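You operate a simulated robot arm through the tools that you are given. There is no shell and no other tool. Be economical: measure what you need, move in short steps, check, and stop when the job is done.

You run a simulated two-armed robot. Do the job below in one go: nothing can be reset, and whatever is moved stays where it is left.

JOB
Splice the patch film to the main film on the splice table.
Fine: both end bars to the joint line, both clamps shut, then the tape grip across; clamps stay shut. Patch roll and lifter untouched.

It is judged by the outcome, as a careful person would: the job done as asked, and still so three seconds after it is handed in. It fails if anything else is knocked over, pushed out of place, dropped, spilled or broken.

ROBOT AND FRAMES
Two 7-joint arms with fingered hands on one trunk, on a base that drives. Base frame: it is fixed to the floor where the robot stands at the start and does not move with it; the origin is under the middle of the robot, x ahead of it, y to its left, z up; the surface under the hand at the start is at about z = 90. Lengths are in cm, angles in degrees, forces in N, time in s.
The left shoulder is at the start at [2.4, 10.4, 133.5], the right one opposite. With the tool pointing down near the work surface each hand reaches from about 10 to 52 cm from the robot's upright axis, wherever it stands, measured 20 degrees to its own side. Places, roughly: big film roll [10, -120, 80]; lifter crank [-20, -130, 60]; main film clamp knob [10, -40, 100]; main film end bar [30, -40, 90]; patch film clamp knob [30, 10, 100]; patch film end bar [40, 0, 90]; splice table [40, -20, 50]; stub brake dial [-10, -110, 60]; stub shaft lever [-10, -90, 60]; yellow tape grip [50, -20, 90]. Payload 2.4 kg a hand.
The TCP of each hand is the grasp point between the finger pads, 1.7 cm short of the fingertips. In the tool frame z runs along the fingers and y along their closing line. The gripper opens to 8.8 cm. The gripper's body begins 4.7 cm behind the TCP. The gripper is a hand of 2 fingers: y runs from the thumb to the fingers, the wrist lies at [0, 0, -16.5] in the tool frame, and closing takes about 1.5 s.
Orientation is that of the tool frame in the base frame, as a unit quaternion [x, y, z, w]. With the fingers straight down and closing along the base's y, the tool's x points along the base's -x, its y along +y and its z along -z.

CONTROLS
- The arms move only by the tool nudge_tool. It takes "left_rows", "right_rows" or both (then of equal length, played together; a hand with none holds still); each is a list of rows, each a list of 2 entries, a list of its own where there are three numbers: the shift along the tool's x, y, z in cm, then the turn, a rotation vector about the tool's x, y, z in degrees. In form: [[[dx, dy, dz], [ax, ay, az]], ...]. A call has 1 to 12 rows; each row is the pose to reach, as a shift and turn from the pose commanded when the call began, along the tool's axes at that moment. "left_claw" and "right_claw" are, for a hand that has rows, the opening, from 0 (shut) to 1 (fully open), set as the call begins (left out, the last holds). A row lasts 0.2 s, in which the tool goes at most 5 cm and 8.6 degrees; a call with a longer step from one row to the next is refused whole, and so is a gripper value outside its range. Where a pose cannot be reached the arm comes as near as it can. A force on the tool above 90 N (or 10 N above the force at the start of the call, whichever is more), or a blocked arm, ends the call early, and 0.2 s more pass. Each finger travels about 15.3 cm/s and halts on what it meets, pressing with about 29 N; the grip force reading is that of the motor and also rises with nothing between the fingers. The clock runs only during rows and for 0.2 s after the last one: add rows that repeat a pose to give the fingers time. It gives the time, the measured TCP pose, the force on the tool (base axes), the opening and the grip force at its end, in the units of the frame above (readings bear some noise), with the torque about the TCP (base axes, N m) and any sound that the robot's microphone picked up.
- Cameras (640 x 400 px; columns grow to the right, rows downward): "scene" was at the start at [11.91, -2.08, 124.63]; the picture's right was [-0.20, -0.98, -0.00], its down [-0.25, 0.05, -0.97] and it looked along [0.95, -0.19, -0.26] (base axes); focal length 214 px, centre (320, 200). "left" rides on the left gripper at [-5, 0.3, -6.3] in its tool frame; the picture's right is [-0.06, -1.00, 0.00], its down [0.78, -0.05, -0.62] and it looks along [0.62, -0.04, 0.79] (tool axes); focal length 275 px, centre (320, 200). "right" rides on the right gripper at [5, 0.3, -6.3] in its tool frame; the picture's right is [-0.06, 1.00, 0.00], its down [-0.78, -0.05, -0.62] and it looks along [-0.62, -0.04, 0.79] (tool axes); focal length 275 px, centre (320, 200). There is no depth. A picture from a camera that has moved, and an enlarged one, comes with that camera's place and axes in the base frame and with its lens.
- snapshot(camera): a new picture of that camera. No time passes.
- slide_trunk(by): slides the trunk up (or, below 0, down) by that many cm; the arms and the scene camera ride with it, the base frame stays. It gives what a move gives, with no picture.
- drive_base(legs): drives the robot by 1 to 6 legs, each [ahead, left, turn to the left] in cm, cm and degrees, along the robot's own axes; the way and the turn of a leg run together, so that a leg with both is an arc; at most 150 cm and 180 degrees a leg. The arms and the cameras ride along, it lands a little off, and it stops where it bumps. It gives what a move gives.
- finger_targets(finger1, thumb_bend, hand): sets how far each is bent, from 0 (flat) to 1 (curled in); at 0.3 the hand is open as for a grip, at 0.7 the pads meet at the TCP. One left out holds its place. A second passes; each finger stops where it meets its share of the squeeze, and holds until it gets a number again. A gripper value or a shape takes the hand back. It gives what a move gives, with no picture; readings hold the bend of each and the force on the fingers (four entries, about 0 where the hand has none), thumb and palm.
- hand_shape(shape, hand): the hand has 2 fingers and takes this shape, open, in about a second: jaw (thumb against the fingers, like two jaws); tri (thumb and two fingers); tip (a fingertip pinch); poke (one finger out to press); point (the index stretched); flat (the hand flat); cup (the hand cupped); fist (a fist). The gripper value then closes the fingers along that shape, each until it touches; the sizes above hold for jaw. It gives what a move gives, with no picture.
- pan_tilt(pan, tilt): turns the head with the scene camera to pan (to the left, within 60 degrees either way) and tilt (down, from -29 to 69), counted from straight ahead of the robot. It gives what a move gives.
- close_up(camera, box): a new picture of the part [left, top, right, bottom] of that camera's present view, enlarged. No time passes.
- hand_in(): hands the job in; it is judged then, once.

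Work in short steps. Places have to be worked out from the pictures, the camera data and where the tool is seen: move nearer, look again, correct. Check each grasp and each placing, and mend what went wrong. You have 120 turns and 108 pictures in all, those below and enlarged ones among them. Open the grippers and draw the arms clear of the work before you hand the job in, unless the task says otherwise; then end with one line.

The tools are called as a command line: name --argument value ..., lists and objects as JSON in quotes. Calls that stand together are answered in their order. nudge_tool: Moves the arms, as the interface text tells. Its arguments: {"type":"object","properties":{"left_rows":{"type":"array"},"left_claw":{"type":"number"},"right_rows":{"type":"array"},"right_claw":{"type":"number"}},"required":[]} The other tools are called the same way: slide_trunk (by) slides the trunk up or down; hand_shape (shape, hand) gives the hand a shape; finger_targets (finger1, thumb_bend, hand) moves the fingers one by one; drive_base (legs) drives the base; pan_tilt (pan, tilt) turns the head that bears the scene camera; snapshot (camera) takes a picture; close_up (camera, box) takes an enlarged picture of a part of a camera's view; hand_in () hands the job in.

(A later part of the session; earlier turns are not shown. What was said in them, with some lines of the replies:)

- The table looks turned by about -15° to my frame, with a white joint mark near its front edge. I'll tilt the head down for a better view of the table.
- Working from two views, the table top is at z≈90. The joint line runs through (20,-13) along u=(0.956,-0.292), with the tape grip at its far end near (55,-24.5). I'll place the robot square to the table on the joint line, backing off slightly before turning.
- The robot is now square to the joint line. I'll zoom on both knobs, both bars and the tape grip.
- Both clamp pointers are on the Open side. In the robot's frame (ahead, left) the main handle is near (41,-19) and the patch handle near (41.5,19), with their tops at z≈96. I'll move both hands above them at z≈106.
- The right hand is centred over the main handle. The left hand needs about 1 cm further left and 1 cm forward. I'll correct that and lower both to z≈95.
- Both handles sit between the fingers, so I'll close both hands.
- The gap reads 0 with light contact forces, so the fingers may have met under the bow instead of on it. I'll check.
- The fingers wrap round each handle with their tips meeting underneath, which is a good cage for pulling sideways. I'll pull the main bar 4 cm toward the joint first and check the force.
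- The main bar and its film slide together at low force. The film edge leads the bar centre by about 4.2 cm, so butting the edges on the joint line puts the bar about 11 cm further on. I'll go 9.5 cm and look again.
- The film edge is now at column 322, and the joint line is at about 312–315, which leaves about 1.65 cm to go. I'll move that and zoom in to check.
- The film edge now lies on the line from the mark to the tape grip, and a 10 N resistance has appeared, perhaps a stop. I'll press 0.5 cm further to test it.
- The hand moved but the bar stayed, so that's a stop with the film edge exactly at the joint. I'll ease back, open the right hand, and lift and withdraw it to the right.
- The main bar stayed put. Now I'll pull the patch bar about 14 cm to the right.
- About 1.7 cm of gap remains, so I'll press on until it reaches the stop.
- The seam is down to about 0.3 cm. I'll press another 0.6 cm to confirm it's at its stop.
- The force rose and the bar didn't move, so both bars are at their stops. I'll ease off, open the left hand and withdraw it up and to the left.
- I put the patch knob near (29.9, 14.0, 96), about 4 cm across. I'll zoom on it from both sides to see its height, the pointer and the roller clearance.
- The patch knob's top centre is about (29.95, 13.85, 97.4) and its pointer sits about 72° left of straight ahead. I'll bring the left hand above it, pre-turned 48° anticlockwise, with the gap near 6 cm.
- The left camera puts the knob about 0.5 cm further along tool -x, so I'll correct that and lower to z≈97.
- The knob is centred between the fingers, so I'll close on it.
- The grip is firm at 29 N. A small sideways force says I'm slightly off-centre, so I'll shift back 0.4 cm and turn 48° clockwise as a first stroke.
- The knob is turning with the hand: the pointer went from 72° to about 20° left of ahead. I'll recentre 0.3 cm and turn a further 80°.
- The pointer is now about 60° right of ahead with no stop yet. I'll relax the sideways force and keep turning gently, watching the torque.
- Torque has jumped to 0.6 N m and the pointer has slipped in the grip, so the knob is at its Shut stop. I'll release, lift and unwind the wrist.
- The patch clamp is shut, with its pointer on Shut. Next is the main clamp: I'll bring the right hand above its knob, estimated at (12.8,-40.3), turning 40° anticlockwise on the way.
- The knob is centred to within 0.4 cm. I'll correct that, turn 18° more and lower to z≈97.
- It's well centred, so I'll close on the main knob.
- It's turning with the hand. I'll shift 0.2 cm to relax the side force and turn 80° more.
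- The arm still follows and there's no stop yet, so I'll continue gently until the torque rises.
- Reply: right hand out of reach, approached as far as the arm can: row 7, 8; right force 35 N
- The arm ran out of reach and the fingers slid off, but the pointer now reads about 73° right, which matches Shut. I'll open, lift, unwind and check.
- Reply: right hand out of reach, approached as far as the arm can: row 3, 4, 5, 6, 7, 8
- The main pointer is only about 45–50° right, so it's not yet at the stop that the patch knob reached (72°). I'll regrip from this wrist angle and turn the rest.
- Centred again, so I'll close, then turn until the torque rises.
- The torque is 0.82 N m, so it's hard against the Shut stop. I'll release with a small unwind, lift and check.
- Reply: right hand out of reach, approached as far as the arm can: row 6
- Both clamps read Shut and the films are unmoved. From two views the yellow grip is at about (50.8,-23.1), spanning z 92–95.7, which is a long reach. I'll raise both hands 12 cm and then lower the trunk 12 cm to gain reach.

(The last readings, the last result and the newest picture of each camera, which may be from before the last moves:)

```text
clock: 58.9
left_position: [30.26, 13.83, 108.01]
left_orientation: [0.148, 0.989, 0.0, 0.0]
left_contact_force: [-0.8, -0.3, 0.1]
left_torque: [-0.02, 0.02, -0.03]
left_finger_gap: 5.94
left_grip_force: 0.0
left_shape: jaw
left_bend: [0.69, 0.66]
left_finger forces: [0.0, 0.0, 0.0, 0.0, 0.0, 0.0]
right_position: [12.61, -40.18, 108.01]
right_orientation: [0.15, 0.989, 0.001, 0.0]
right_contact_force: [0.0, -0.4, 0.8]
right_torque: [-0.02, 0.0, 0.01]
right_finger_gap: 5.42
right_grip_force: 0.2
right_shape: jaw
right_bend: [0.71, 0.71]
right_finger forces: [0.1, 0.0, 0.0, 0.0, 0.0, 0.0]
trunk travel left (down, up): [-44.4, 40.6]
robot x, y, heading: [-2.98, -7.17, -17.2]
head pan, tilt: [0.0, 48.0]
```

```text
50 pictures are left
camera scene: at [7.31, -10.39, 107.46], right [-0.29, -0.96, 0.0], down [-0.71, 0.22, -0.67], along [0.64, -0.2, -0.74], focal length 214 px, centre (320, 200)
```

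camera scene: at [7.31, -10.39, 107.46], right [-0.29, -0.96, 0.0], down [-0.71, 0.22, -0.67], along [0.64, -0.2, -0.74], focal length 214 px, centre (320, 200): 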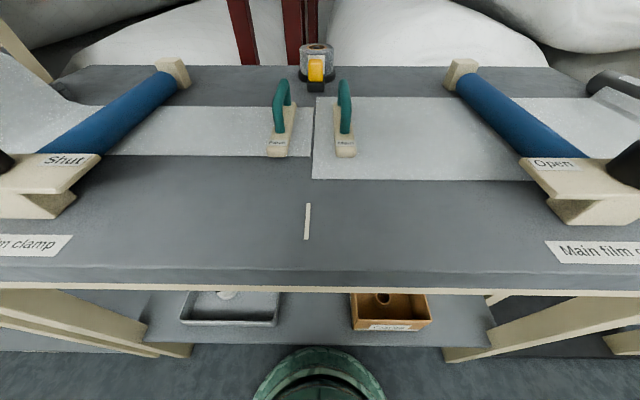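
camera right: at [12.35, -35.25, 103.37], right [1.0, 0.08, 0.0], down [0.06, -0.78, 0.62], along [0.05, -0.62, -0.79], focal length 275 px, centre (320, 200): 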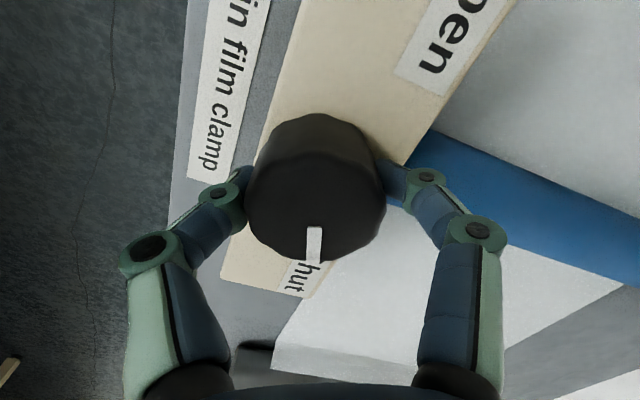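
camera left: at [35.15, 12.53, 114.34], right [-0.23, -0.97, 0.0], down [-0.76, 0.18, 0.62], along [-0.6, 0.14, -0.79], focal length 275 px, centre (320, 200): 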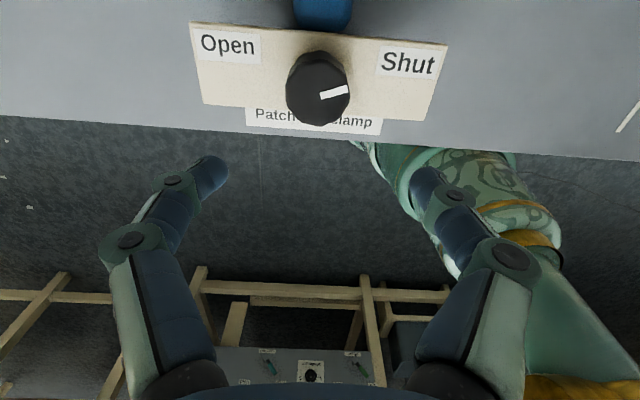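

I'll move the right hand at z≈108 to a point short of the tape grip, tilting the fingers 15° forward.

nudge_tool --right_rows '[[[-2.5, 2.8, 0], [0, -1.5, 0]], [[-5, 5.5, 0], [0, -3, 0]], [[-7.5, 8.3, 0], [0, -4.5, 0]], [[-10, 11, 0], [0, -6, 0]], [[-12.5, 13.8, 0], [0, -7.5, 0]], [[-15, 16.5, 0], [0, -9, 0]], [[-17.5, 19.3, 0], [0, -10.5, 0]], [[-20, 22, 0], [0, -12, 0]], [[-22.5, 24.8, 0], [0, -13.5, 0]], [[-25, 27.5, 0], [0, -15, 0]], [[-25, 27.5, 0], [0, -15, 0]]]' --right_claw 0.6

snapshot --camera "right"

close_up --camera "scene" --box '[240, 0, 400, 100]'

```text
clock: 61.3
left_position: [30.33, 13.78, 107.91]
left_orientation: [0.148, 0.989, 0.0, 0.0]
left_contact_force: [-0.4, -0.3, -0.5]
left_torque: [0.02, -0.01, -0.04]
left_finger_gap: 5.97
left_grip_force: 0.1
left_shape: jaw
left_bend: [0.69, 0.66]
left_finger forces: [0.0, 0.0, 0.0, 0.0, 0.0, 0.0]
right_position: [44.65, -21.18, 108.0]
right_orientation: [0.148, 0.98, -0.02, 0.129]
right_contact_force: [-0.6, -0.3, 0.4]
right_torque: [-0.02, 0.0, 0.02]
right_finger_gap: 5.31
right_grip_force: 0.1
right_shape: jaw
right_bend: [0.71, 0.71]
right_finger forces: [0.1, 0.0, 0.0, 0.0, 0.0, 0.0]
trunk travel left (down, up): [-44.4, 40.6]
robot x, y, heading: [-3.09, -7.02, -17.2]
head pan, tilt: [0.0, 48.0]
```

```text
49 pictures are left
camera right: at [38.7, -19.11, 112.8], right [0.35, 0.94, 0.02], down [0.56, -0.22, 0.8], along [0.75, -0.27, -0.6], focal length 275 px, centre (320, 200)
```

right: 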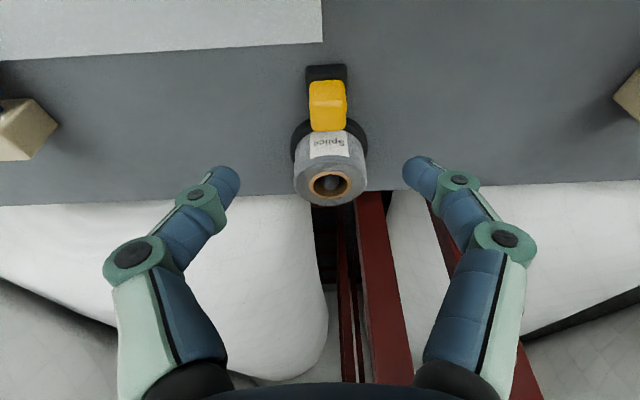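

```text
4.00 times, centred on (320, 50) of scene
camera zoom: at [7.33, -10.39, 107.46], right [-0.29, -0.96, 0.0], down [-0.71, 0.22, -0.67], along [0.64, -0.2, -0.74], focal length 858 px, centre (320, 800)
```

zoom: 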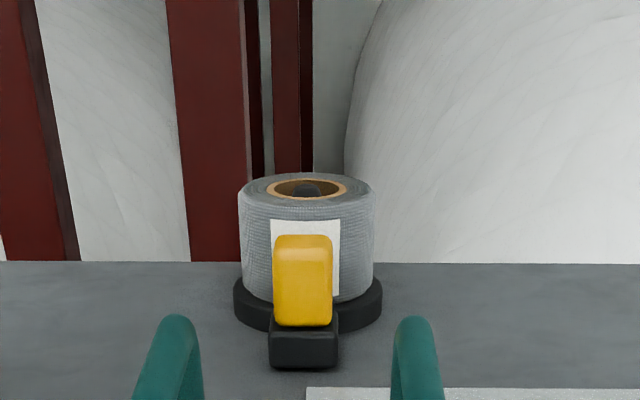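

Both cameras agree on the grip at about (50.8,-22.9, 94), roughly 2.9 cm wide. I'll move to just above it at z≈102.

nudge_tool --right_rows '[[[-2, 0.1, 3], [0, 0, 0]], [[-3.5, 0.1, 5.5], [0, 0, 0]], [[-4.24, 0.1, 7.35], [0, 0, 0]], [[-4.24, 0.1, 7.35], [0, 0, 0]]]' --right_claw 0.6

snapshot --camera "right"

snapshot --camera "scene"

```text
clock: 62.3
left_position: [30.26, 13.83, 108.0]
left_orientation: [0.148, 0.989, 0.0, 0.0]
left_contact_force: [-0.4, 0.6, 0.0]
left_torque: [0.01, 0.03, -0.03]
left_finger_gap: 5.96
left_grip_force: 0.1
left_shape: jaw
left_bend: [0.69, 0.66]
left_finger forces: [0.0, 0.0, 0.0, 0.0, 0.1, 0.0]
right_position: [50.4, -23.07, 101.97]
right_orientation: [0.148, 0.98, -0.02, 0.129]
right_contact_force: [-0.2, -0.2, 0.2]
right_torque: [0.0, 0.02, -0.03]
right_finger_gap: 5.31
right_grip_force: 0.1
right_shape: jaw
right_bend: [0.71, 0.71]
right_finger forces: [0.0, 0.1, 0.1, 0.0, 0.0, 0.0]
trunk travel left (down, up): [-44.4, 40.6]
robot x, y, heading: [-2.69, -6.94, -17.2]
head pan, tilt: [0.0, 48.0]
```

```text
47 pictures are left
camera right: at [44.46, -20.83, 106.82], right [0.35, 0.94, 0.02], down [0.56, -0.22, 0.8], along [0.75, -0.27, -0.6], focal length 275 px, centre (320, 200)
```

right: 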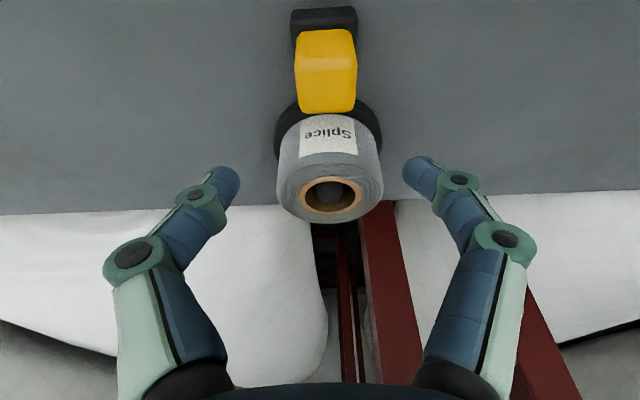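

```text
46 pictures are left
camera scene: at [7.33, -10.39, 107.46], right [-0.29, -0.96, 0.0], down [-0.71, 0.22, -0.67], along [0.64, -0.2, -0.74], focal length 214 px, centre (320, 200)
```

scene: 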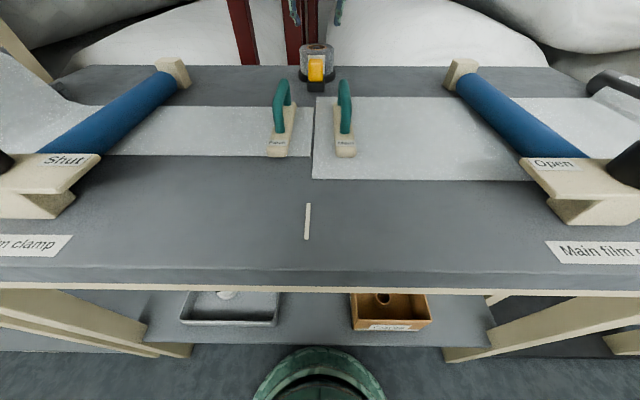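

The fingers straddle the grip. I'll lower to z≈94.8 with small corrections.

nudge_tool --right_rows '[[[0.4, 0.2, 2], [0, 0, 0]], [[0.8, 0.2, 4], [0, 0, 0]], [[1.2, 0.2, 5.6], [0, 0, 0]], [[1.57, 0.2, 7.03], [0, 0, 0]], [[1.57, 0.2, 7.03], [0, 0, 0]]]'

snapshot --camera "right"

close_up --camera "scene" --box '[240, 0, 400, 100]'

```text
clock: 63.5
left_position: [30.26, 13.76, 108.02]
left_orientation: [0.148, 0.989, 0.0, 0.0]
left_contact_force: [0.0, 0.7, 0.1]
left_torque: [0.01, -0.02, -0.01]
left_finger_gap: 5.99
left_grip_force: 0.1
left_shape: jaw
left_bend: [0.69, 0.66]
left_finger forces: [0.1, 0.1, 0.1, 0.0, 0.0, 0.1]
right_position: [50.1, -22.99, 94.89]
right_orientation: [0.149, 0.98, -0.02, 0.13]
right_contact_force: [-0.5, 0.2, 0.3]
right_torque: [0.0, 0.06, 0.02]
right_finger_gap: 5.32
right_grip_force: 0.0
right_shape: jaw
right_bend: [0.71, 0.71]
right_finger forces: [0.0, 0.0, 0.0, 0.0, 0.0, 0.1]
right hand out of reach, approached as far as the arm can: row 3, 4, 5
trunk travel left (down, up): [-44.4, 40.6]
robot x, y, heading: [-3.0, -6.66, -17.4]
head pan, tilt: [0.0, 48.0]
```

```text
45 pictures are left
camera right: at [44.11, -20.73, 99.66], right [0.35, 0.94, 0.01], down [0.56, -0.22, 0.8], along [0.75, -0.28, -0.6], focal length 275 px, centre (320, 200)
```

right: 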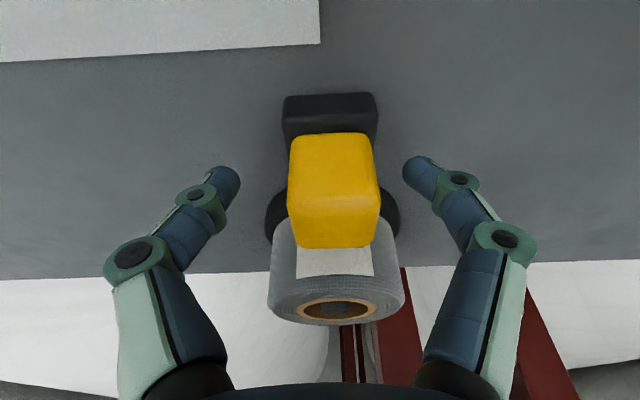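

```text
4.00 times, centred on (320, 50) of scene
camera zoom: at [7.33, -10.35, 107.46], right [-0.29, -0.96, 0.0], down [-0.71, 0.22, -0.67], along [0.64, -0.2, -0.74], focal length 858 px, centre (320, 800)
```

zoom: 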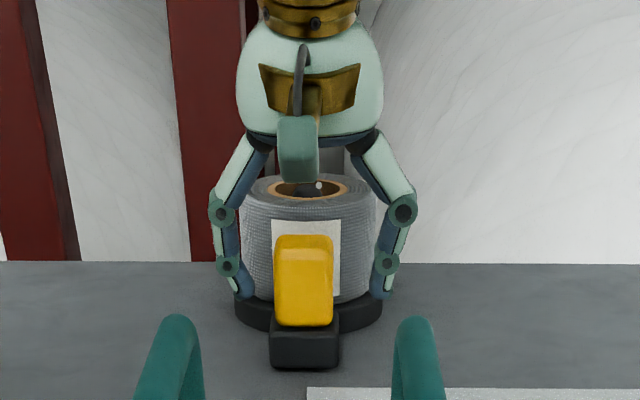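

The grip is about 0.4 cm to the left of the finger midline. I'll shift and close.

nudge_tool --right_rows '[[[0, 0.4, 0], [0, 0, 0]], [[0, 0.4, 0], [0, 0, 0]]]'

nudge_tool --right_rows '[[[0, 0, 0], [0, 0, 0]], [[0, 0, 0], [0, 0, 0]], [[0, 0, 0], [0, 0, 0]], [[0, 0, 0], [0, 0, 0]], [[0, 0, 0], [0, 0, 0]]]' --right_claw 0

snapshot --camera "right"

close_up --camera "scene" --box '[240, 0, 400, 100]'

```text
clock: 64.1
left_position: [30.36, 13.85, 108.06]
left_orientation: [0.147, 0.989, 0.0, -0.001]
left_contact_force: [-0.1, -0.2, 0.5]
left_torque: [0.01, 0.01, 0.01]
left_finger_gap: 5.95
left_grip_force: 0.0
left_shape: jaw
left_bend: [0.69, 0.66]
left_finger forces: [0.0, 0.0, 0.0, 0.1, 0.1, 0.1]
right_position: [50.22, -22.52, 94.89]
right_orientation: [0.149, 0.98, -0.019, 0.129]
right_contact_force: [0.3, -0.6, -0.1]
right_torque: [-0.02, 0.0, 0.0]
right_finger_gap: 5.29
right_grip_force: 0.1
right_shape: jaw
right_bend: [0.71, 0.71]
right_finger forces: [0.1, 0.0, 0.1, 0.0, 0.1, 0.1]
trunk travel left (down, up): [-44.4, 40.6]
robot x, y, heading: [-2.56, -6.68, -16.9]
head pan, tilt: [0.0, 48.0]
```

```text
clock: 65.3
left_position: [30.31, 13.74, 108.04]
left_orientation: [0.148, 0.989, 0.0, 0.0]
left_contact_force: [-0.1, 0.5, -1.2]
left_torque: [0.01, 0.03, -0.01]
left_finger_gap: 6.0
left_grip_force: 0.1
left_shape: jaw
left_bend: [0.69, 0.66]
left_finger forces: [0.1, 0.1, 0.0, 0.0, 0.1, 0.0]
right_position: [50.21, -22.49, 94.85]
right_orientation: [0.15, 0.98, -0.02, 0.13]
right_contact_force: [-0.1, -0.3, -2.1]
right_torque: [-0.01, 0.03, -0.01]
right_finger_gap: 2.2
right_grip_force: 28.8
right_shape: jaw
right_bend: [0.74, 0.7]
right_finger forces: [24.9, 0.0, 0.0, 0.1, 25.0, 0.0]
trunk travel left (down, up): [-44.4, 40.6]
robot x, y, heading: [-3.23, -6.85, -16.8]
head pan, tilt: [0.0, 48.0]
```

```text
43 pictures are left
camera right: at [44.23, -20.36, 99.67], right [0.35, 0.94, 0.02], down [0.56, -0.22, 0.8], along [0.75, -0.27, -0.6], focal length 275 px, centre (320, 200)
```

right: 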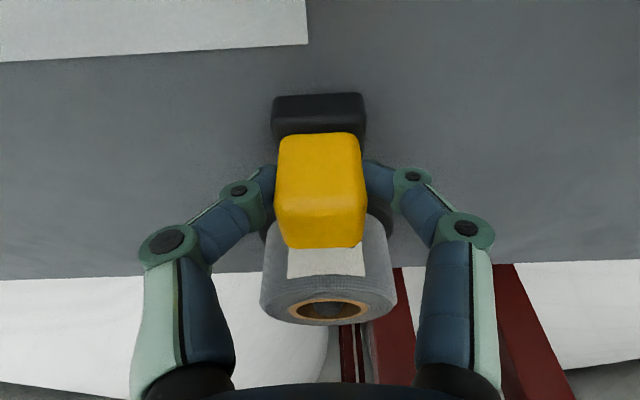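

```text
4.00 times, centred on (320, 50) of scene
camera zoom: at [7.35, -10.39, 107.45], right [-0.29, -0.96, 0.0], down [-0.71, 0.22, -0.67], along [0.64, -0.2, -0.74], focal length 858 px, centre (320, 800)
```

zoom: 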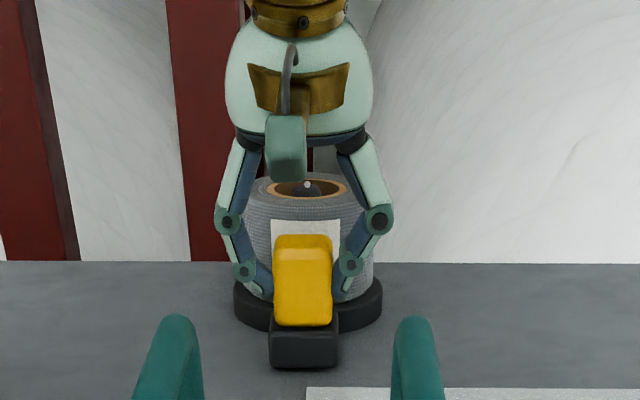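

The grip is held at a 2.2 cm gap and centred. I'll pull it 4 cm straight back along the joint and check.

nudge_tool --right_rows '[[[0.97, 0, -0.26], [0, 0, 0]], [[1.93, 0, -0.52], [0, 0, 0]], [[2.9, 0, -0.78], [0, 0, 0]], [[3.86, 0, -1.04], [0, 0, 0]], [[3.86, 0, -1.04], [0, 0, 0]]]'

snapshot --camera "right"

close_up --camera "scene" --box '[220, 20, 420, 145]'

```text
clock: 66.5
left_position: [30.32, 13.86, 107.9]
left_orientation: [0.148, 0.989, 0.0, -0.001]
left_contact_force: [-0.1, 0.0, 0.8]
left_torque: [0.06, 0.01, -0.01]
left_finger_gap: 5.95
left_grip_force: 0.1
left_shape: jaw
left_bend: [0.69, 0.66]
left_finger forces: [0.1, 0.0, 0.1, 0.0, 0.0, 0.0]
right_position: [46.5, -21.27, 94.9]
right_orientation: [0.149, 0.98, -0.021, 0.128]
right_contact_force: [0.5, 4.4, -4.4]
right_torque: [0.08, 0.0, 0.01]
right_finger_gap: 2.19
right_grip_force: 28.9
right_shape: jaw
right_bend: [0.74, 0.7]
right_finger forces: [27.4, 0.0, 0.1, 0.0, 23.6, 0.1]
trunk travel left (down, up): [-44.4, 40.6]
robot x, y, heading: [-3.14, -7.14, -17.1]
head pan, tilt: [0.0, 48.0]
```

```text
41 pictures are left
camera right: at [40.38, -19.16, 99.69], right [0.35, 0.94, 0.01], down [0.56, -0.22, 0.8], along [0.75, -0.27, -0.6], focal length 275 px, centre (320, 200)
```

right: 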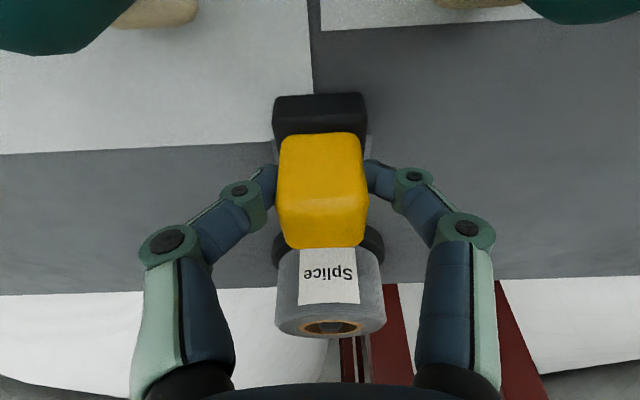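

```text
3.20 times, centred on (320, 82) of scene
camera zoom: at [7.37, -10.35, 107.45], right [-0.29, -0.96, 0.0], down [-0.71, 0.22, -0.67], along [0.64, -0.2, -0.74], focal length 686 px, centre (320, 576)
```

zoom: 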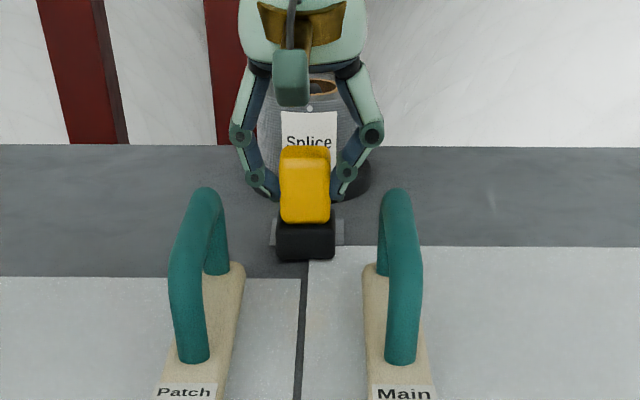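

It slides smoothly and tape is paying out behind it. The knuckles should clear the handles, so I'll continue 5 cm and check.

nudge_tool --right_rows '[[[0.97, 0, -0.26], [0, 0, 0]], [[1.93, 0, -0.52], [0, 0, 0]], [[2.9, 0, -0.78], [0, 0, 0]], [[3.86, 0, -1.04], [0, 0, 0]], [[4.83, 0, -1.3], [0, 0, 0]], [[4.83, 0, -1.3], [0, 0, 0]]]'

close_up --camera "scene" --box '[220, 20, 420, 145]'

```text
clock: 67.9
left_position: [30.26, 13.76, 108.05]
left_orientation: [0.147, 0.989, 0.0, 0.0]
left_contact_force: [0.5, 0.8, -0.5]
left_torque: [0.02, 0.04, 0.0]
left_finger_gap: 5.94
left_grip_force: 0.0
left_shape: jaw
left_bend: [0.69, 0.66]
left_finger forces: [0.1, 0.0, 0.0, 0.1, 0.0, 0.1]
right_position: [41.58, -19.86, 94.78]
right_orientation: [0.15, 0.98, -0.02, 0.128]
right_contact_force: [2.3, 4.3, -3.0]
right_torque: [0.07, -0.01, -0.02]
right_finger_gap: 2.19
right_grip_force: 28.6
right_shape: jaw
right_bend: [0.74, 0.7]
right_finger forces: [27.6, 0.1, 0.0, 0.1, 23.2, 0.1]
trunk travel left (down, up): [-44.4, 40.6]
robot x, y, heading: [-2.82, -6.86, -17.2]
head pan, tilt: [0.0, 48.0]
```

```text
3.20 times, centred on (320, 82) of scene
camera zoom: at [7.36, -10.35, 107.46], right [-0.29, -0.96, 0.0], down [-0.71, 0.22, -0.67], along [0.64, -0.2, -0.74], focal length 686 px, centre (320, 576)
```

zoom: 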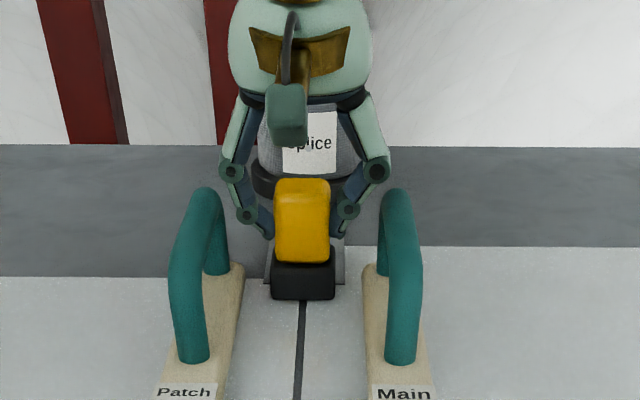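

All clear so far. I'll continue 4 cm, passing between the handles.

nudge_tool --right_rows '[[[0.97, 0.05, -0.26], [0, 0, 0]], [[1.93, 0.05, -0.52], [0, 0, 0]], [[2.9, 0.1, -0.78], [0, 0, 0]], [[3.86, 0.1, -1.04], [0, 0, 0]], [[3.86, 0.1, -1.04], [0, 0, 0]]]'

close_up --camera "scene" --box '[220, 20, 420, 145]'

```text
clock: 69.1
left_position: [30.28, 13.88, 107.96]
left_orientation: [0.147, 0.989, 0.001, 0.0]
left_contact_force: [0.1, -0.3, -0.5]
left_torque: [-0.02, -0.03, -0.01]
left_finger_gap: 5.97
left_grip_force: 0.0
left_shape: jaw
left_bend: [0.69, 0.66]
left_finger forces: [0.0, 0.1, 0.1, 0.1, 0.0, 0.1]
right_position: [37.85, -18.66, 94.8]
right_orientation: [0.149, 0.98, -0.02, 0.129]
right_contact_force: [1.0, 1.9, -2.2]
right_torque: [0.07, 0.0, 0.0]
right_finger_gap: 2.21
right_grip_force: 28.5
right_shape: jaw
right_bend: [0.74, 0.7]
right_finger forces: [26.4, 0.0, 0.0, 0.1, 24.6, 0.1]
trunk travel left (down, up): [-44.4, 40.6]
robot x, y, heading: [-2.89, -6.91, -17.3]
head pan, tilt: [0.0, 48.0]
```

```text
3.20 times, centred on (320, 82) of scene
camera zoom: at [7.34, -10.37, 107.46], right [-0.29, -0.96, 0.0], down [-0.71, 0.22, -0.67], along [0.64, -0.2, -0.74], focal length 686 px, centre (320, 576)
```

zoom: 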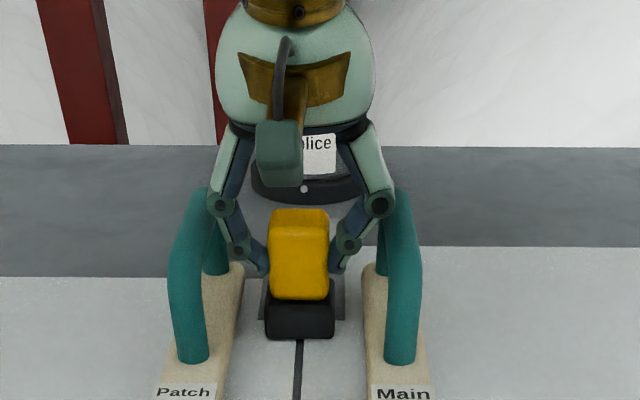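

The hand is already mid-handle with no contact force. I'll continue 8 cm.

nudge_tool --right_rows '[[[0.97, 0, -0.26], [0, 0, 0]], [[1.93, 0, -0.52], [0, 0, 0]], [[2.9, 0, -0.78], [0, 0, 0]], [[3.86, 0, -1.04], [0, 0, 0]], [[4.83, 0, -1.3], [0, 0, 0]], [[5.8, 0, -1.55], [0, 0, 0]], [[6.76, 0, -1.81], [0, 0, 0]], [[7.73, 0, -2.07], [0, 0, 0]], [[7.73, 0, -2.07], [0, 0, 0]]]'

snapshot --camera "scene"

```text
clock: 71.1
left_position: [30.34, 13.73, 108.06]
left_orientation: [0.147, 0.989, -0.001, 0.0]
left_contact_force: [0.2, 0.0, 0.3]
left_torque: [-0.03, 0.02, -0.02]
left_finger_gap: 5.95
left_grip_force: 0.0
left_shape: jaw
left_bend: [0.69, 0.66]
left_finger forces: [0.1, 0.0, 0.0, 0.1, 0.0, 0.0]
right_position: [30.22, -16.33, 94.82]
right_orientation: [0.147, 0.981, -0.019, 0.128]
right_contact_force: [1.2, 3.5, -3.4]
right_torque: [0.08, -0.03, 0.02]
right_finger_gap: 2.18
right_grip_force: 28.8
right_shape: jaw
right_bend: [0.74, 0.7]
right_finger forces: [27.6, 0.0, 0.0, 0.1, 23.2, 0.1]
trunk travel left (down, up): [-44.4, 40.6]
robot x, y, heading: [-2.97, -6.62, -16.9]
head pan, tilt: [0.0, 48.0]
```

```text
37 pictures are left
camera scene: at [7.36, -10.34, 107.46], right [-0.29, -0.96, 0.0], down [-0.71, 0.22, -0.67], along [0.64, -0.2, -0.74], focal length 214 px, centre (320, 200)
```

scene: 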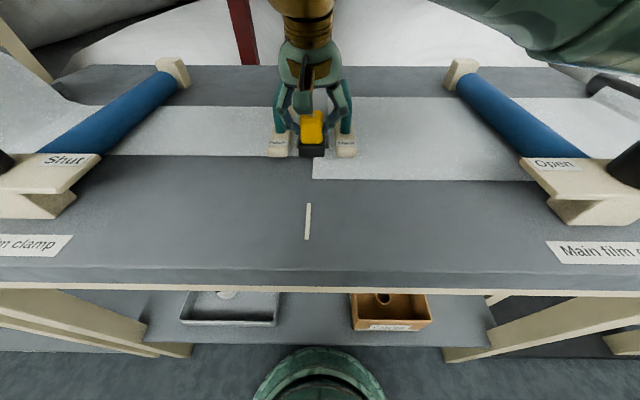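

The grip is near the patch film's front edge and the main film is still wider, so I'll keep pulling toward the mark.

nudge_tool --right_rows '[[[0.97, 0, -0.26], [0, 0, 0]], [[1.93, 0, -0.52], [0, 0, 0]], [[2.9, 0, -0.78], [0, 0, 0]], [[3.86, 0, -1.04], [0, 0, 0]], [[4.83, 0, -1.3], [0, 0, 0]], [[5.8, 0, -1.55], [0, 0, 0]], [[5.8, 0, -1.55], [0, 0, 0]]]'

snapshot --camera "scene"

```text
clock: 72.7
left_position: [30.32, 13.68, 108.05]
left_orientation: [0.147, 0.989, 0.0, 0.0]
left_contact_force: [-0.1, 0.4, -1.1]
left_torque: [0.02, -0.01, 0.01]
left_finger_gap: 5.99
left_grip_force: 0.1
left_shape: jaw
left_bend: [0.69, 0.66]
left_finger forces: [0.0, 0.0, 0.1, 0.0, 0.1, 0.1]
right_position: [24.54, -14.39, 94.83]
right_orientation: [0.148, 0.98, -0.02, 0.129]
right_contact_force: [0.9, 2.1, -1.7]
right_torque: [0.01, -0.06, -0.01]
right_finger_gap: 2.2
right_grip_force: 28.3
right_shape: jaw
right_bend: [0.74, 0.7]
right_finger forces: [26.5, 0.1, 0.1, 0.0, 24.9, 0.1]
trunk travel left (down, up): [-44.4, 40.6]
robot x, y, heading: [-2.97, -7.25, -17.0]
head pan, tilt: [0.0, 48.0]
```

```text
36 pictures are left
camera scene: at [7.34, -10.37, 107.46], right [-0.29, -0.96, 0.0], down [-0.71, 0.22, -0.67], along [0.64, -0.2, -0.74], focal length 214 px, centre (320, 200)
```

scene: 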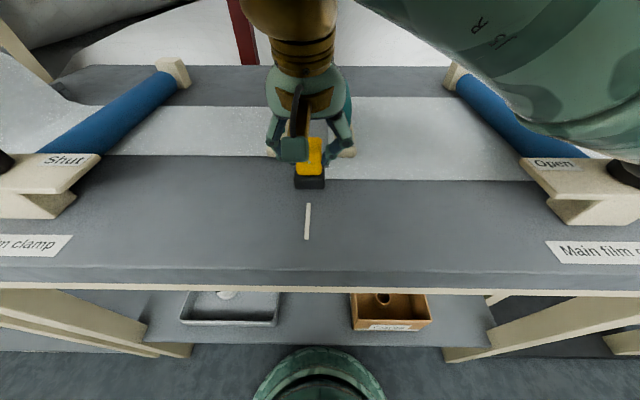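

The tape now reaches the main film's front edge. I'll pull 3 cm more toward the mark and see whether it has an end stop.

nudge_tool --right_rows '[[[0.97, 0, -0.26], [0, 0, 0]], [[1.93, 0, -0.52], [0, 0, 0]], [[2.9, 0, -0.78], [0, 0, 0]], [[2.9, 0, -0.78], [0, 0, 0]]]'

snapshot --camera "scene"

snapshot --camera "right"

```text
clock: 73.7
left_position: [30.29, 13.79, 107.87]
left_orientation: [0.149, 0.989, 0.0, 0.001]
left_contact_force: [-0.4, 0.0, -0.2]
left_torque: [-0.01, 0.0, 0.02]
left_finger_gap: 5.97
left_grip_force: 0.1
left_shape: jaw
left_bend: [0.69, 0.66]
left_finger forces: [0.0, 0.0, 0.1, 0.0, 0.0, 0.0]
right_position: [22.13, -14.02, 94.13]
right_orientation: [0.148, 0.98, -0.018, 0.128]
right_contact_force: [-0.4, 0.2, -0.2]
right_torque: [0.03, 0.02, 0.02]
right_finger_gap: 1.19
right_grip_force: 28.5
right_shape: jaw
right_bend: [0.77, 0.77]
right_finger forces: [0.0, 0.1, 0.0, 0.0, 0.0, 0.1]
right hand out of reach, approached as far as the arm can: row 2, 3, 4
trunk travel left (down, up): [-44.4, 40.6]
robot x, y, heading: [-3.28, -7.35, -17.4]
head pan, tilt: [0.0, 48.0]
```

```text
35 pictures are left
camera scene: at [7.31, -10.39, 107.46], right [-0.29, -0.96, 0.0], down [-0.71, 0.22, -0.67], along [0.64, -0.2, -0.74], focal length 214 px, centre (320, 200)
```

scene: 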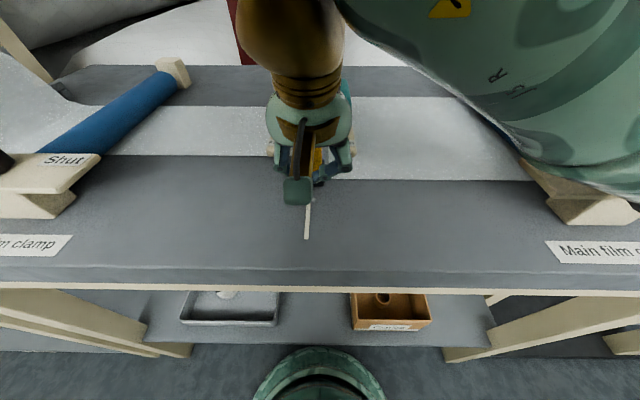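

```text
34 pictures are left
camera right: at [16.1, -11.81, 98.88], right [0.35, 0.94, 0.02], down [0.56, -0.22, 0.8], along [0.75, -0.27, -0.6], focal length 275 px, centre (320, 200)
```

right: 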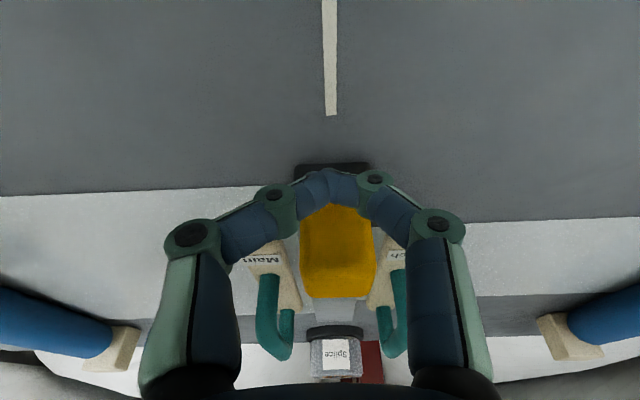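

The fingers slipped off the front of the grip, which suggests an end stop, or that the arm hit its near reach limit. I'll open and back the hand out along its own axis to look.

nudge_tool --right_rows '[[[0, 0, 0], [0, 0, 0]], [[0, 0, 0], [0, 0, 0]], [[0, 0, -2], [0, 0, 0]], [[0, 0, -5], [0, 0, 0]], [[-1, 0, -9], [0, 0, 0]], [[-3, 0, -13], [0, 0, 0]], [[-3, 0, -13], [0, 0, 0]]]' --right_claw 0.6

snapshot --camera "right"

snapshot --camera "scene"

```text
clock: 75.3
left_position: [30.32, 13.76, 108.08]
left_orientation: [0.148, 0.989, 0.0, 0.0]
left_contact_force: [-0.6, -0.8, -0.2]
left_torque: [-0.01, 0.01, 0.0]
left_finger_gap: 5.98
left_grip_force: 0.0
left_shape: jaw
left_bend: [0.69, 0.66]
left_finger forces: [0.0, 0.0, 0.0, 0.0, 0.0, 0.0]
right_position: [28.14, -18.66, 103.36]
right_orientation: [0.148, 0.98, -0.02, 0.128]
right_contact_force: [-0.2, 0.1, -0.1]
right_torque: [0.02, -0.03, 0.01]
right_finger_gap: 5.31
right_grip_force: 0.1
right_shape: jaw
right_bend: [0.71, 0.71]
right_finger forces: [0.0, 0.0, 0.2, 0.0, 0.0, 0.1]
right hand out of reach, approached as far as the arm can: row 3, 4, 5, 6, 7
trunk travel left (down, up): [-44.4, 40.6]
robot x, y, heading: [-3.11, -6.96, -17.1]
head pan, tilt: [0.0, 48.0]
```

```text
33 pictures are left
camera right: at [22.05, -16.41, 108.27], right [0.35, 0.94, 0.02], down [0.56, -0.22, 0.8], along [0.75, -0.27, -0.6], focal length 275 px, centre (320, 200)
```

right: 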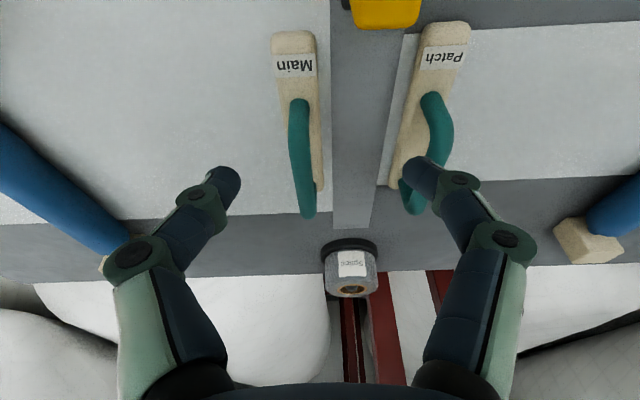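

```text
32 pictures are left
camera scene: at [7.33, -10.39, 107.46], right [-0.29, -0.96, 0.0], down [-0.71, 0.22, -0.67], along [0.64, -0.2, -0.74], focal length 214 px, centre (320, 200)
```

scene: 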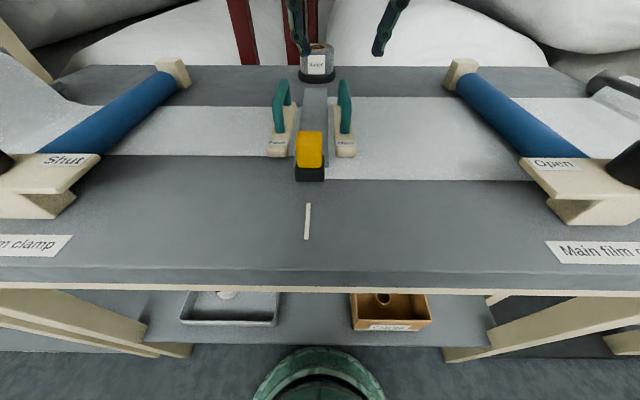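

The tape lies along the whole seam, but the grip sits right at the main film's edge and looks about 1 cm further back than before. The near-reach limit made the fingers slip. I'll raise the trunk again so I can regrip with a vertical hand and pull it fully across.

slide_trunk --by 12

close_up --camera "scene" --box '[220, 80, 420, 300]'

```text
clock: 76.8
left_position: [30.33, 13.74, 119.98]
left_orientation: [0.148, 0.989, 0.0, -0.001]
left_contact_force: [0.3, -0.2, 0.4]
left_torque: [-0.04, -0.04, 0.03]
left_finger_gap: 5.96
left_grip_force: 0.1
left_shape: jaw
left_bend: [0.69, 0.66]
left_finger forces: [0.0, 0.1, 0.1, 0.0, 0.0, 0.1]
right_position: [28.07, -18.39, 115.26]
right_orientation: [0.149, 0.98, -0.019, 0.129]
right_contact_force: [-0.6, 0.0, -0.6]
right_torque: [-0.01, 0.0, 0.01]
right_finger_gap: 5.32
right_grip_force: 0.1
right_shape: jaw
right_bend: [0.71, 0.71]
right_finger forces: [0.1, 0.0, 0.0, 0.0, 0.0, 0.0]
trunk travel left (down, up): [-56.4, 28.6]
robot x, y, heading: [-3.09, -7.27, -17.0]
head pan, tilt: [0.0, 48.0]
```

```text
1.82 times, centred on (320, 190) of scene
camera zoom: at [7.15, -10.33, 119.52], right [-0.29, -0.96, 0.0], down [-0.71, 0.22, -0.67], along [0.64, -0.2, -0.74], focal length 390 px, centre (320, 218)
```

zoom: 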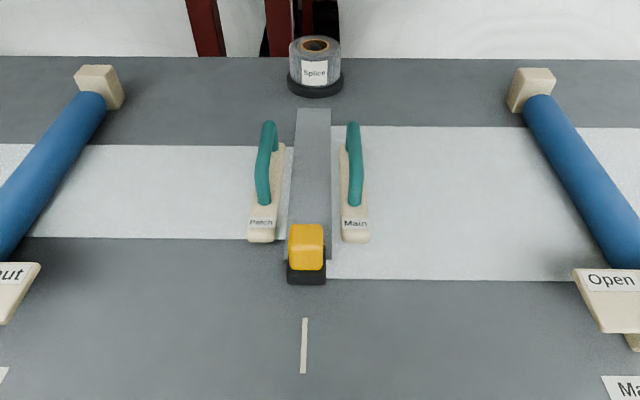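

The grip is about 1.2 cm back from where I had pulled it; the squeeze off its front edge pushed it there. I'll bring the right hand vertical above it and pull it again.

nudge_tool --right_rows '[[[1.4, 0.7, 2.5], [0, 4, 0]], [[2.8, 1.35, 5], [0, 8, 0]], [[4.2, 2, 7.6], [0, 12, 0]], [[5.6, 2.7, 10.2], [0, 15, 0]], [[5.6, 2.7, 10.2], [0, 15, 0]]]'

snapshot --camera "right"

```text
clock: 78.0
left_position: [30.26, 13.7, 120.02]
left_orientation: [0.147, 0.989, 0.0, 0.0]
left_contact_force: [0.1, -0.2, -0.6]
left_torque: [-0.06, 0.0, 0.01]
left_finger_gap: 5.94
left_grip_force: 0.1
left_shape: jaw
left_bend: [0.69, 0.66]
left_finger forces: [0.1, 0.0, 0.0, 0.1, 0.0, 0.0]
right_position: [26.39, -14.83, 104.03]
right_orientation: [0.151, 0.988, 0.0, 0.0]
right_contact_force: [-0.6, 0.7, -0.6]
right_torque: [0.04, 0.04, 0.0]
right_finger_gap: 5.34
right_grip_force: 0.0
right_shape: jaw
right_bend: [0.71, 0.71]
right_finger forces: [0.0, 0.0, 0.0, 0.0, 0.0, 0.1]
trunk travel left (down, up): [-56.4, 28.6]
robot x, y, heading: [-3.21, -7.33, -17.1]
head pan, tilt: [0.0, 48.0]
```

```text
30 pictures are left
camera right: at [21.72, -13.14, 110.31], right [0.36, 0.93, 0.0], down [0.73, -0.28, 0.62], along [0.58, -0.22, -0.79], focal length 275 px, centre (320, 200)
```

right: 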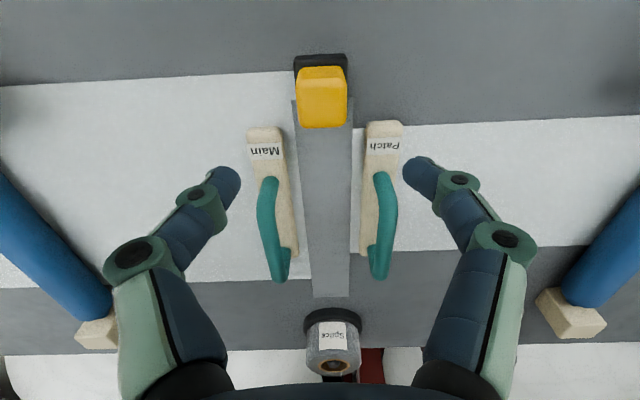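

The hand is right over the grip. I'll lower to z≈94.6 and close.

nudge_tool --right_rows '[[[-0.2, 0, 3], [0, 0, 0]], [[-0.2, 0, 6], [0, 0, 0]], [[-0.2, 0, 8], [0, 0, 0]], [[-0.2, 0, 9.4], [0, 0, 0]], [[-0.2, 0, 9.4], [0, 0, 0]]]'

nudge_tool --right_rows '[[[0, 0, 0], [0, 0, 0]], [[0, 0, 0], [0, 0, 0]], [[0, 0, 0], [0, 0, 0]], [[0, 0, 0], [0, 0, 0]], [[0, 0, 0], [0, 0, 0]]]' --right_claw 0

snapshot --camera "right"

```text
clock: 79.2
left_position: [30.38, 13.73, 120.04]
left_orientation: [0.148, 0.989, 0.0, 0.0]
left_contact_force: [0.5, 0.3, 0.4]
left_torque: [0.0, 0.0, 0.01]
left_finger_gap: 5.95
left_grip_force: 0.0
left_shape: jaw
left_bend: [0.69, 0.66]
left_finger forces: [0.0, 0.0, 0.0, 0.0, 0.1, 0.0]
right_position: [26.55, -15.07, 94.63]
right_orientation: [0.15, 0.989, 0.0, 0.0]
right_contact_force: [0.8, 0.6, 0.5]
right_torque: [0.03, -0.03, -0.01]
right_finger_gap: 5.32
right_grip_force: 0.0
right_shape: jaw
right_bend: [0.71, 0.71]
right_finger forces: [0.1, 0.0, 0.0, 0.1, 0.1, 0.1]
trunk travel left (down, up): [-56.4, 28.6]
robot x, y, heading: [-2.92, -6.99, -17.3]
head pan, tilt: [0.0, 48.0]
```

```text
clock: 80.4
left_position: [30.28, 13.69, 120.06]
left_orientation: [0.148, 0.989, -0.001, 0.0]
left_contact_force: [-0.3, 0.0, 0.3]
left_torque: [-0.01, 0.02, 0.0]
left_finger_gap: 5.98
left_grip_force: 0.0
left_shape: jaw
left_bend: [0.69, 0.66]
left_finger forces: [0.1, 0.0, 0.0, 0.1, 0.0, 0.1]
right_position: [26.55, -15.01, 94.68]
right_orientation: [0.15, 0.989, 0.0, 0.001]
right_contact_force: [0.2, -0.6, -3.6]
right_torque: [-0.03, 0.0, -0.03]
right_finger_gap: 2.17
right_grip_force: 28.5
right_shape: jaw
right_bend: [0.74, 0.7]
right_finger forces: [24.5, 0.1, 0.0, 0.0, 24.8, 0.0]
trunk travel left (down, up): [-56.4, 28.6]
robot x, y, heading: [-3.03, -7.36, -17.3]
head pan, tilt: [0.0, 48.0]
```

```text
29 pictures are left
camera right: at [21.91, -13.28, 100.95], right [0.36, 0.93, 0.0], down [0.73, -0.28, 0.62], along [0.58, -0.22, -0.79], focal length 275 px, centre (320, 200)
```

right: 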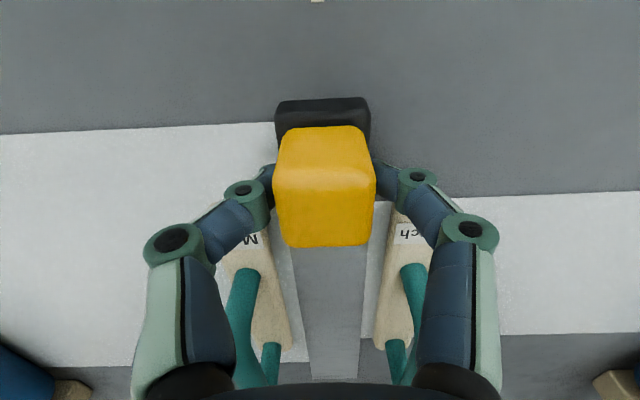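

Gripped firmly. I'll pull straight back in small steps, up to 4 cm.

nudge_tool --right_rows '[[[0.7, 0, 0], [0, 0, 0]], [[1.4, 0, 0], [0, 0, 0]], [[2.1, 0, 0], [0, 0, 0]], [[2.8, 0, 0], [0, 0, 0]], [[3.5, 0, 0], [0, 0, 0]], [[3.5, 0, 0], [0, 0, 0]]]'

snapshot --camera "right"

close_up --camera "scene" --box '[220, 80, 420, 300]'

```text
clock: 81.8
left_position: [30.4, 13.89, 120.0]
left_orientation: [0.148, 0.989, 0.001, -0.001]
left_contact_force: [0.5, -0.4, -0.3]
left_torque: [-0.04, -0.02, 0.02]
left_finger_gap: 5.96
left_grip_force: 0.1
left_shape: jaw
left_bend: [0.69, 0.66]
left_finger forces: [0.1, 0.1, 0.1, 0.1, 0.1, 0.0]
right_position: [23.13, -13.89, 94.75]
right_orientation: [0.149, 0.989, 0.0, -0.002]
right_contact_force: [0.9, 0.5, -0.1]
right_torque: [0.03, 0.01, 0.0]
right_finger_gap: 1.2
right_grip_force: 28.8
right_shape: jaw
right_bend: [0.79, 0.76]
right_finger forces: [0.1, 0.0, 0.0, 0.0, 0.1, 0.0]
trunk travel left (down, up): [-56.4, 28.6]
robot x, y, heading: [-2.88, -7.46, -17.0]
head pan, tilt: [0.0, 48.0]
```

```text
28 pictures are left
camera right: at [18.45, -12.2, 100.99], right [0.35, 0.94, 0.0], down [0.74, -0.28, 0.62], along [0.58, -0.22, -0.79], focal length 275 px, centre (320, 200)
```

right: 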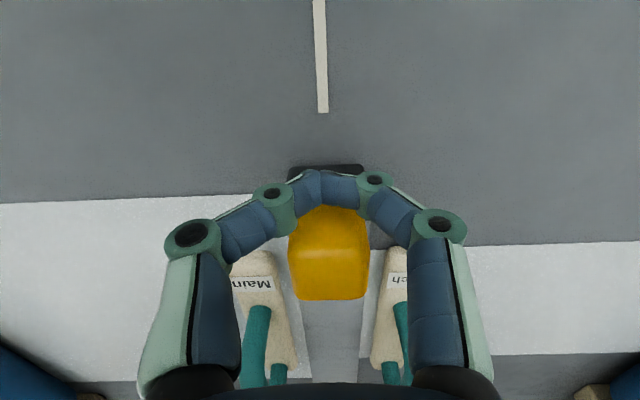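

```text
1.82 times, centred on (320, 190) of scene
camera zoom: at [7.16, -10.34, 119.52], right [-0.29, -0.96, 0.0], down [-0.71, 0.22, -0.67], along [0.64, -0.2, -0.74], focal length 390 px, centre (320, 218)
```

zoom: 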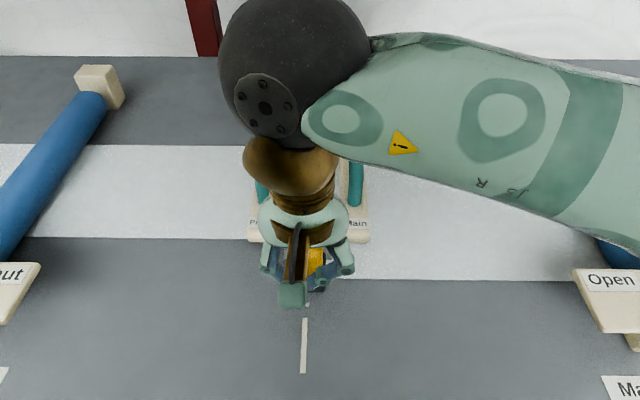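

The grip stopped at the same place and the fingers slid off despite 29 N, so that's its end stop with the tape fully across. I'll open and withdraw upward.

nudge_tool --right_rows '[[[0, 0, 0], [0, 0, 0]], [[0, 0, 0], [0, 0, 0]], [[0, 0, -3], [0, 0, 0]], [[0, 0, -7], [0, 0, 0]], [[0, 0, -11], [0, 0, 0]], [[0, -3, -14], [0, 0, 0]], [[0, -7, -17], [0, 0, 0]], [[0, -11, -19], [0, 0, 0]], [[0, -15, -20], [0, 0, 0]], [[0, -19, -20], [0, 0, 0]], [[0, -23, -20], [0, 0, 0]], [[0, -23, -20], [0, 0, 0]]]' --right_claw 0.7

snapshot --camera "scene"

close_up --camera "scene" --box '[220, 80, 420, 300]'

close_up --camera "scene" --box '[260, 100, 360, 170]'

```text
clock: 84.4
left_position: [30.29, 13.86, 120.09]
left_orientation: [0.148, 0.989, -0.001, 0.001]
left_contact_force: [-0.4, -0.7, 0.2]
left_torque: [0.0, 0.0, -0.04]
left_finger_gap: 5.96
left_grip_force: 0.0
left_shape: jaw
left_bend: [0.69, 0.66]
left_finger forces: [0.0, 0.0, 0.1, 0.1, 0.0, 0.1]
right_position: [16.28, -35.94, 114.61]
right_orientation: [0.15, 0.989, 0.0, 0.001]
right_contact_force: [-0.2, -0.4, -0.1]
right_torque: [0.0, -0.02, -0.03]
right_finger_gap: 6.16
right_grip_force: 0.0
right_shape: jaw
right_bend: [0.67, 0.64]
right_finger forces: [0.0, 0.0, 0.0, 0.0, 0.1, 0.0]
trunk travel left (down, up): [-56.4, 28.6]
robot x, y, heading: [-3.06, -6.94, -17.1]
head pan, tilt: [0.0, 48.0]
```

```text
26 pictures are left
camera scene: at [7.16, -10.33, 119.52], right [-0.29, -0.96, 0.0], down [-0.71, 0.22, -0.67], along [0.64, -0.2, -0.74], focal length 214 px, centre (320, 200)
```

scene: 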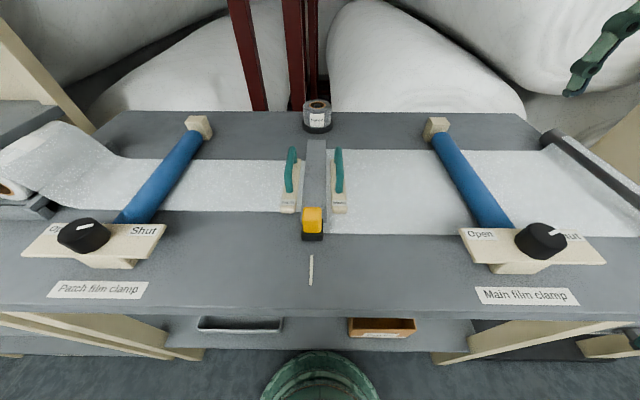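

```text
1.82 times, centred on (320, 190) of scene
camera zoom: at [7.16, -10.33, 119.52], right [-0.29, -0.96, 0.0], down [-0.71, 0.22, -0.67], along [0.64, -0.2, -0.74], focal length 390 px, centre (320, 218)
```

zoom: 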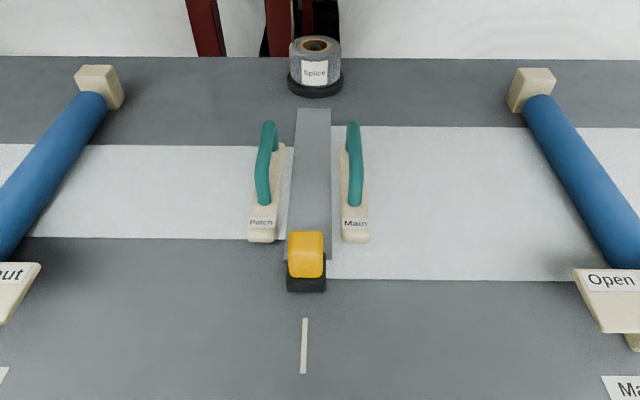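

```text
5.71 times, centred on (310, 135) of scene
camera zoom: at [7.16, -10.33, 119.52], right [-0.29, -0.96, 0.0], down [-0.71, 0.22, -0.67], along [0.64, -0.2, -0.74], focal length 1226 px, centre (377, 571)
```

zoom: 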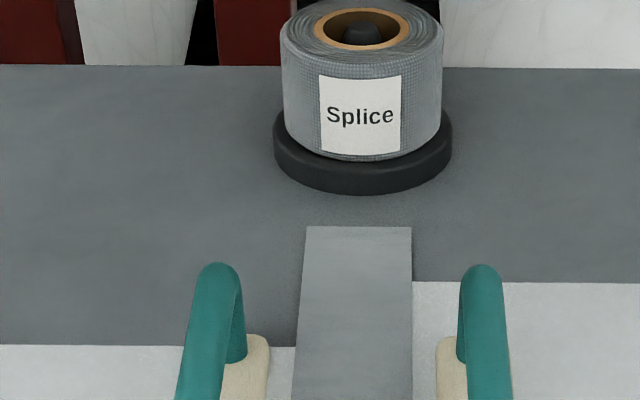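

The tape strip is laid and cut loose from the roll, covering the seam. It stayed fixed while the grip moved on to its end. Both clamps read Shut, the bars are at the joint, and both hands are open and clear, so I'm handing in.

hand_in

```text
The job is handed in.
```

The patch film is spliced to the main film: both end bars are at the joint line, both clamps are shut, and the tape is across the seam. I didn't touch the patch roll or the lifter.
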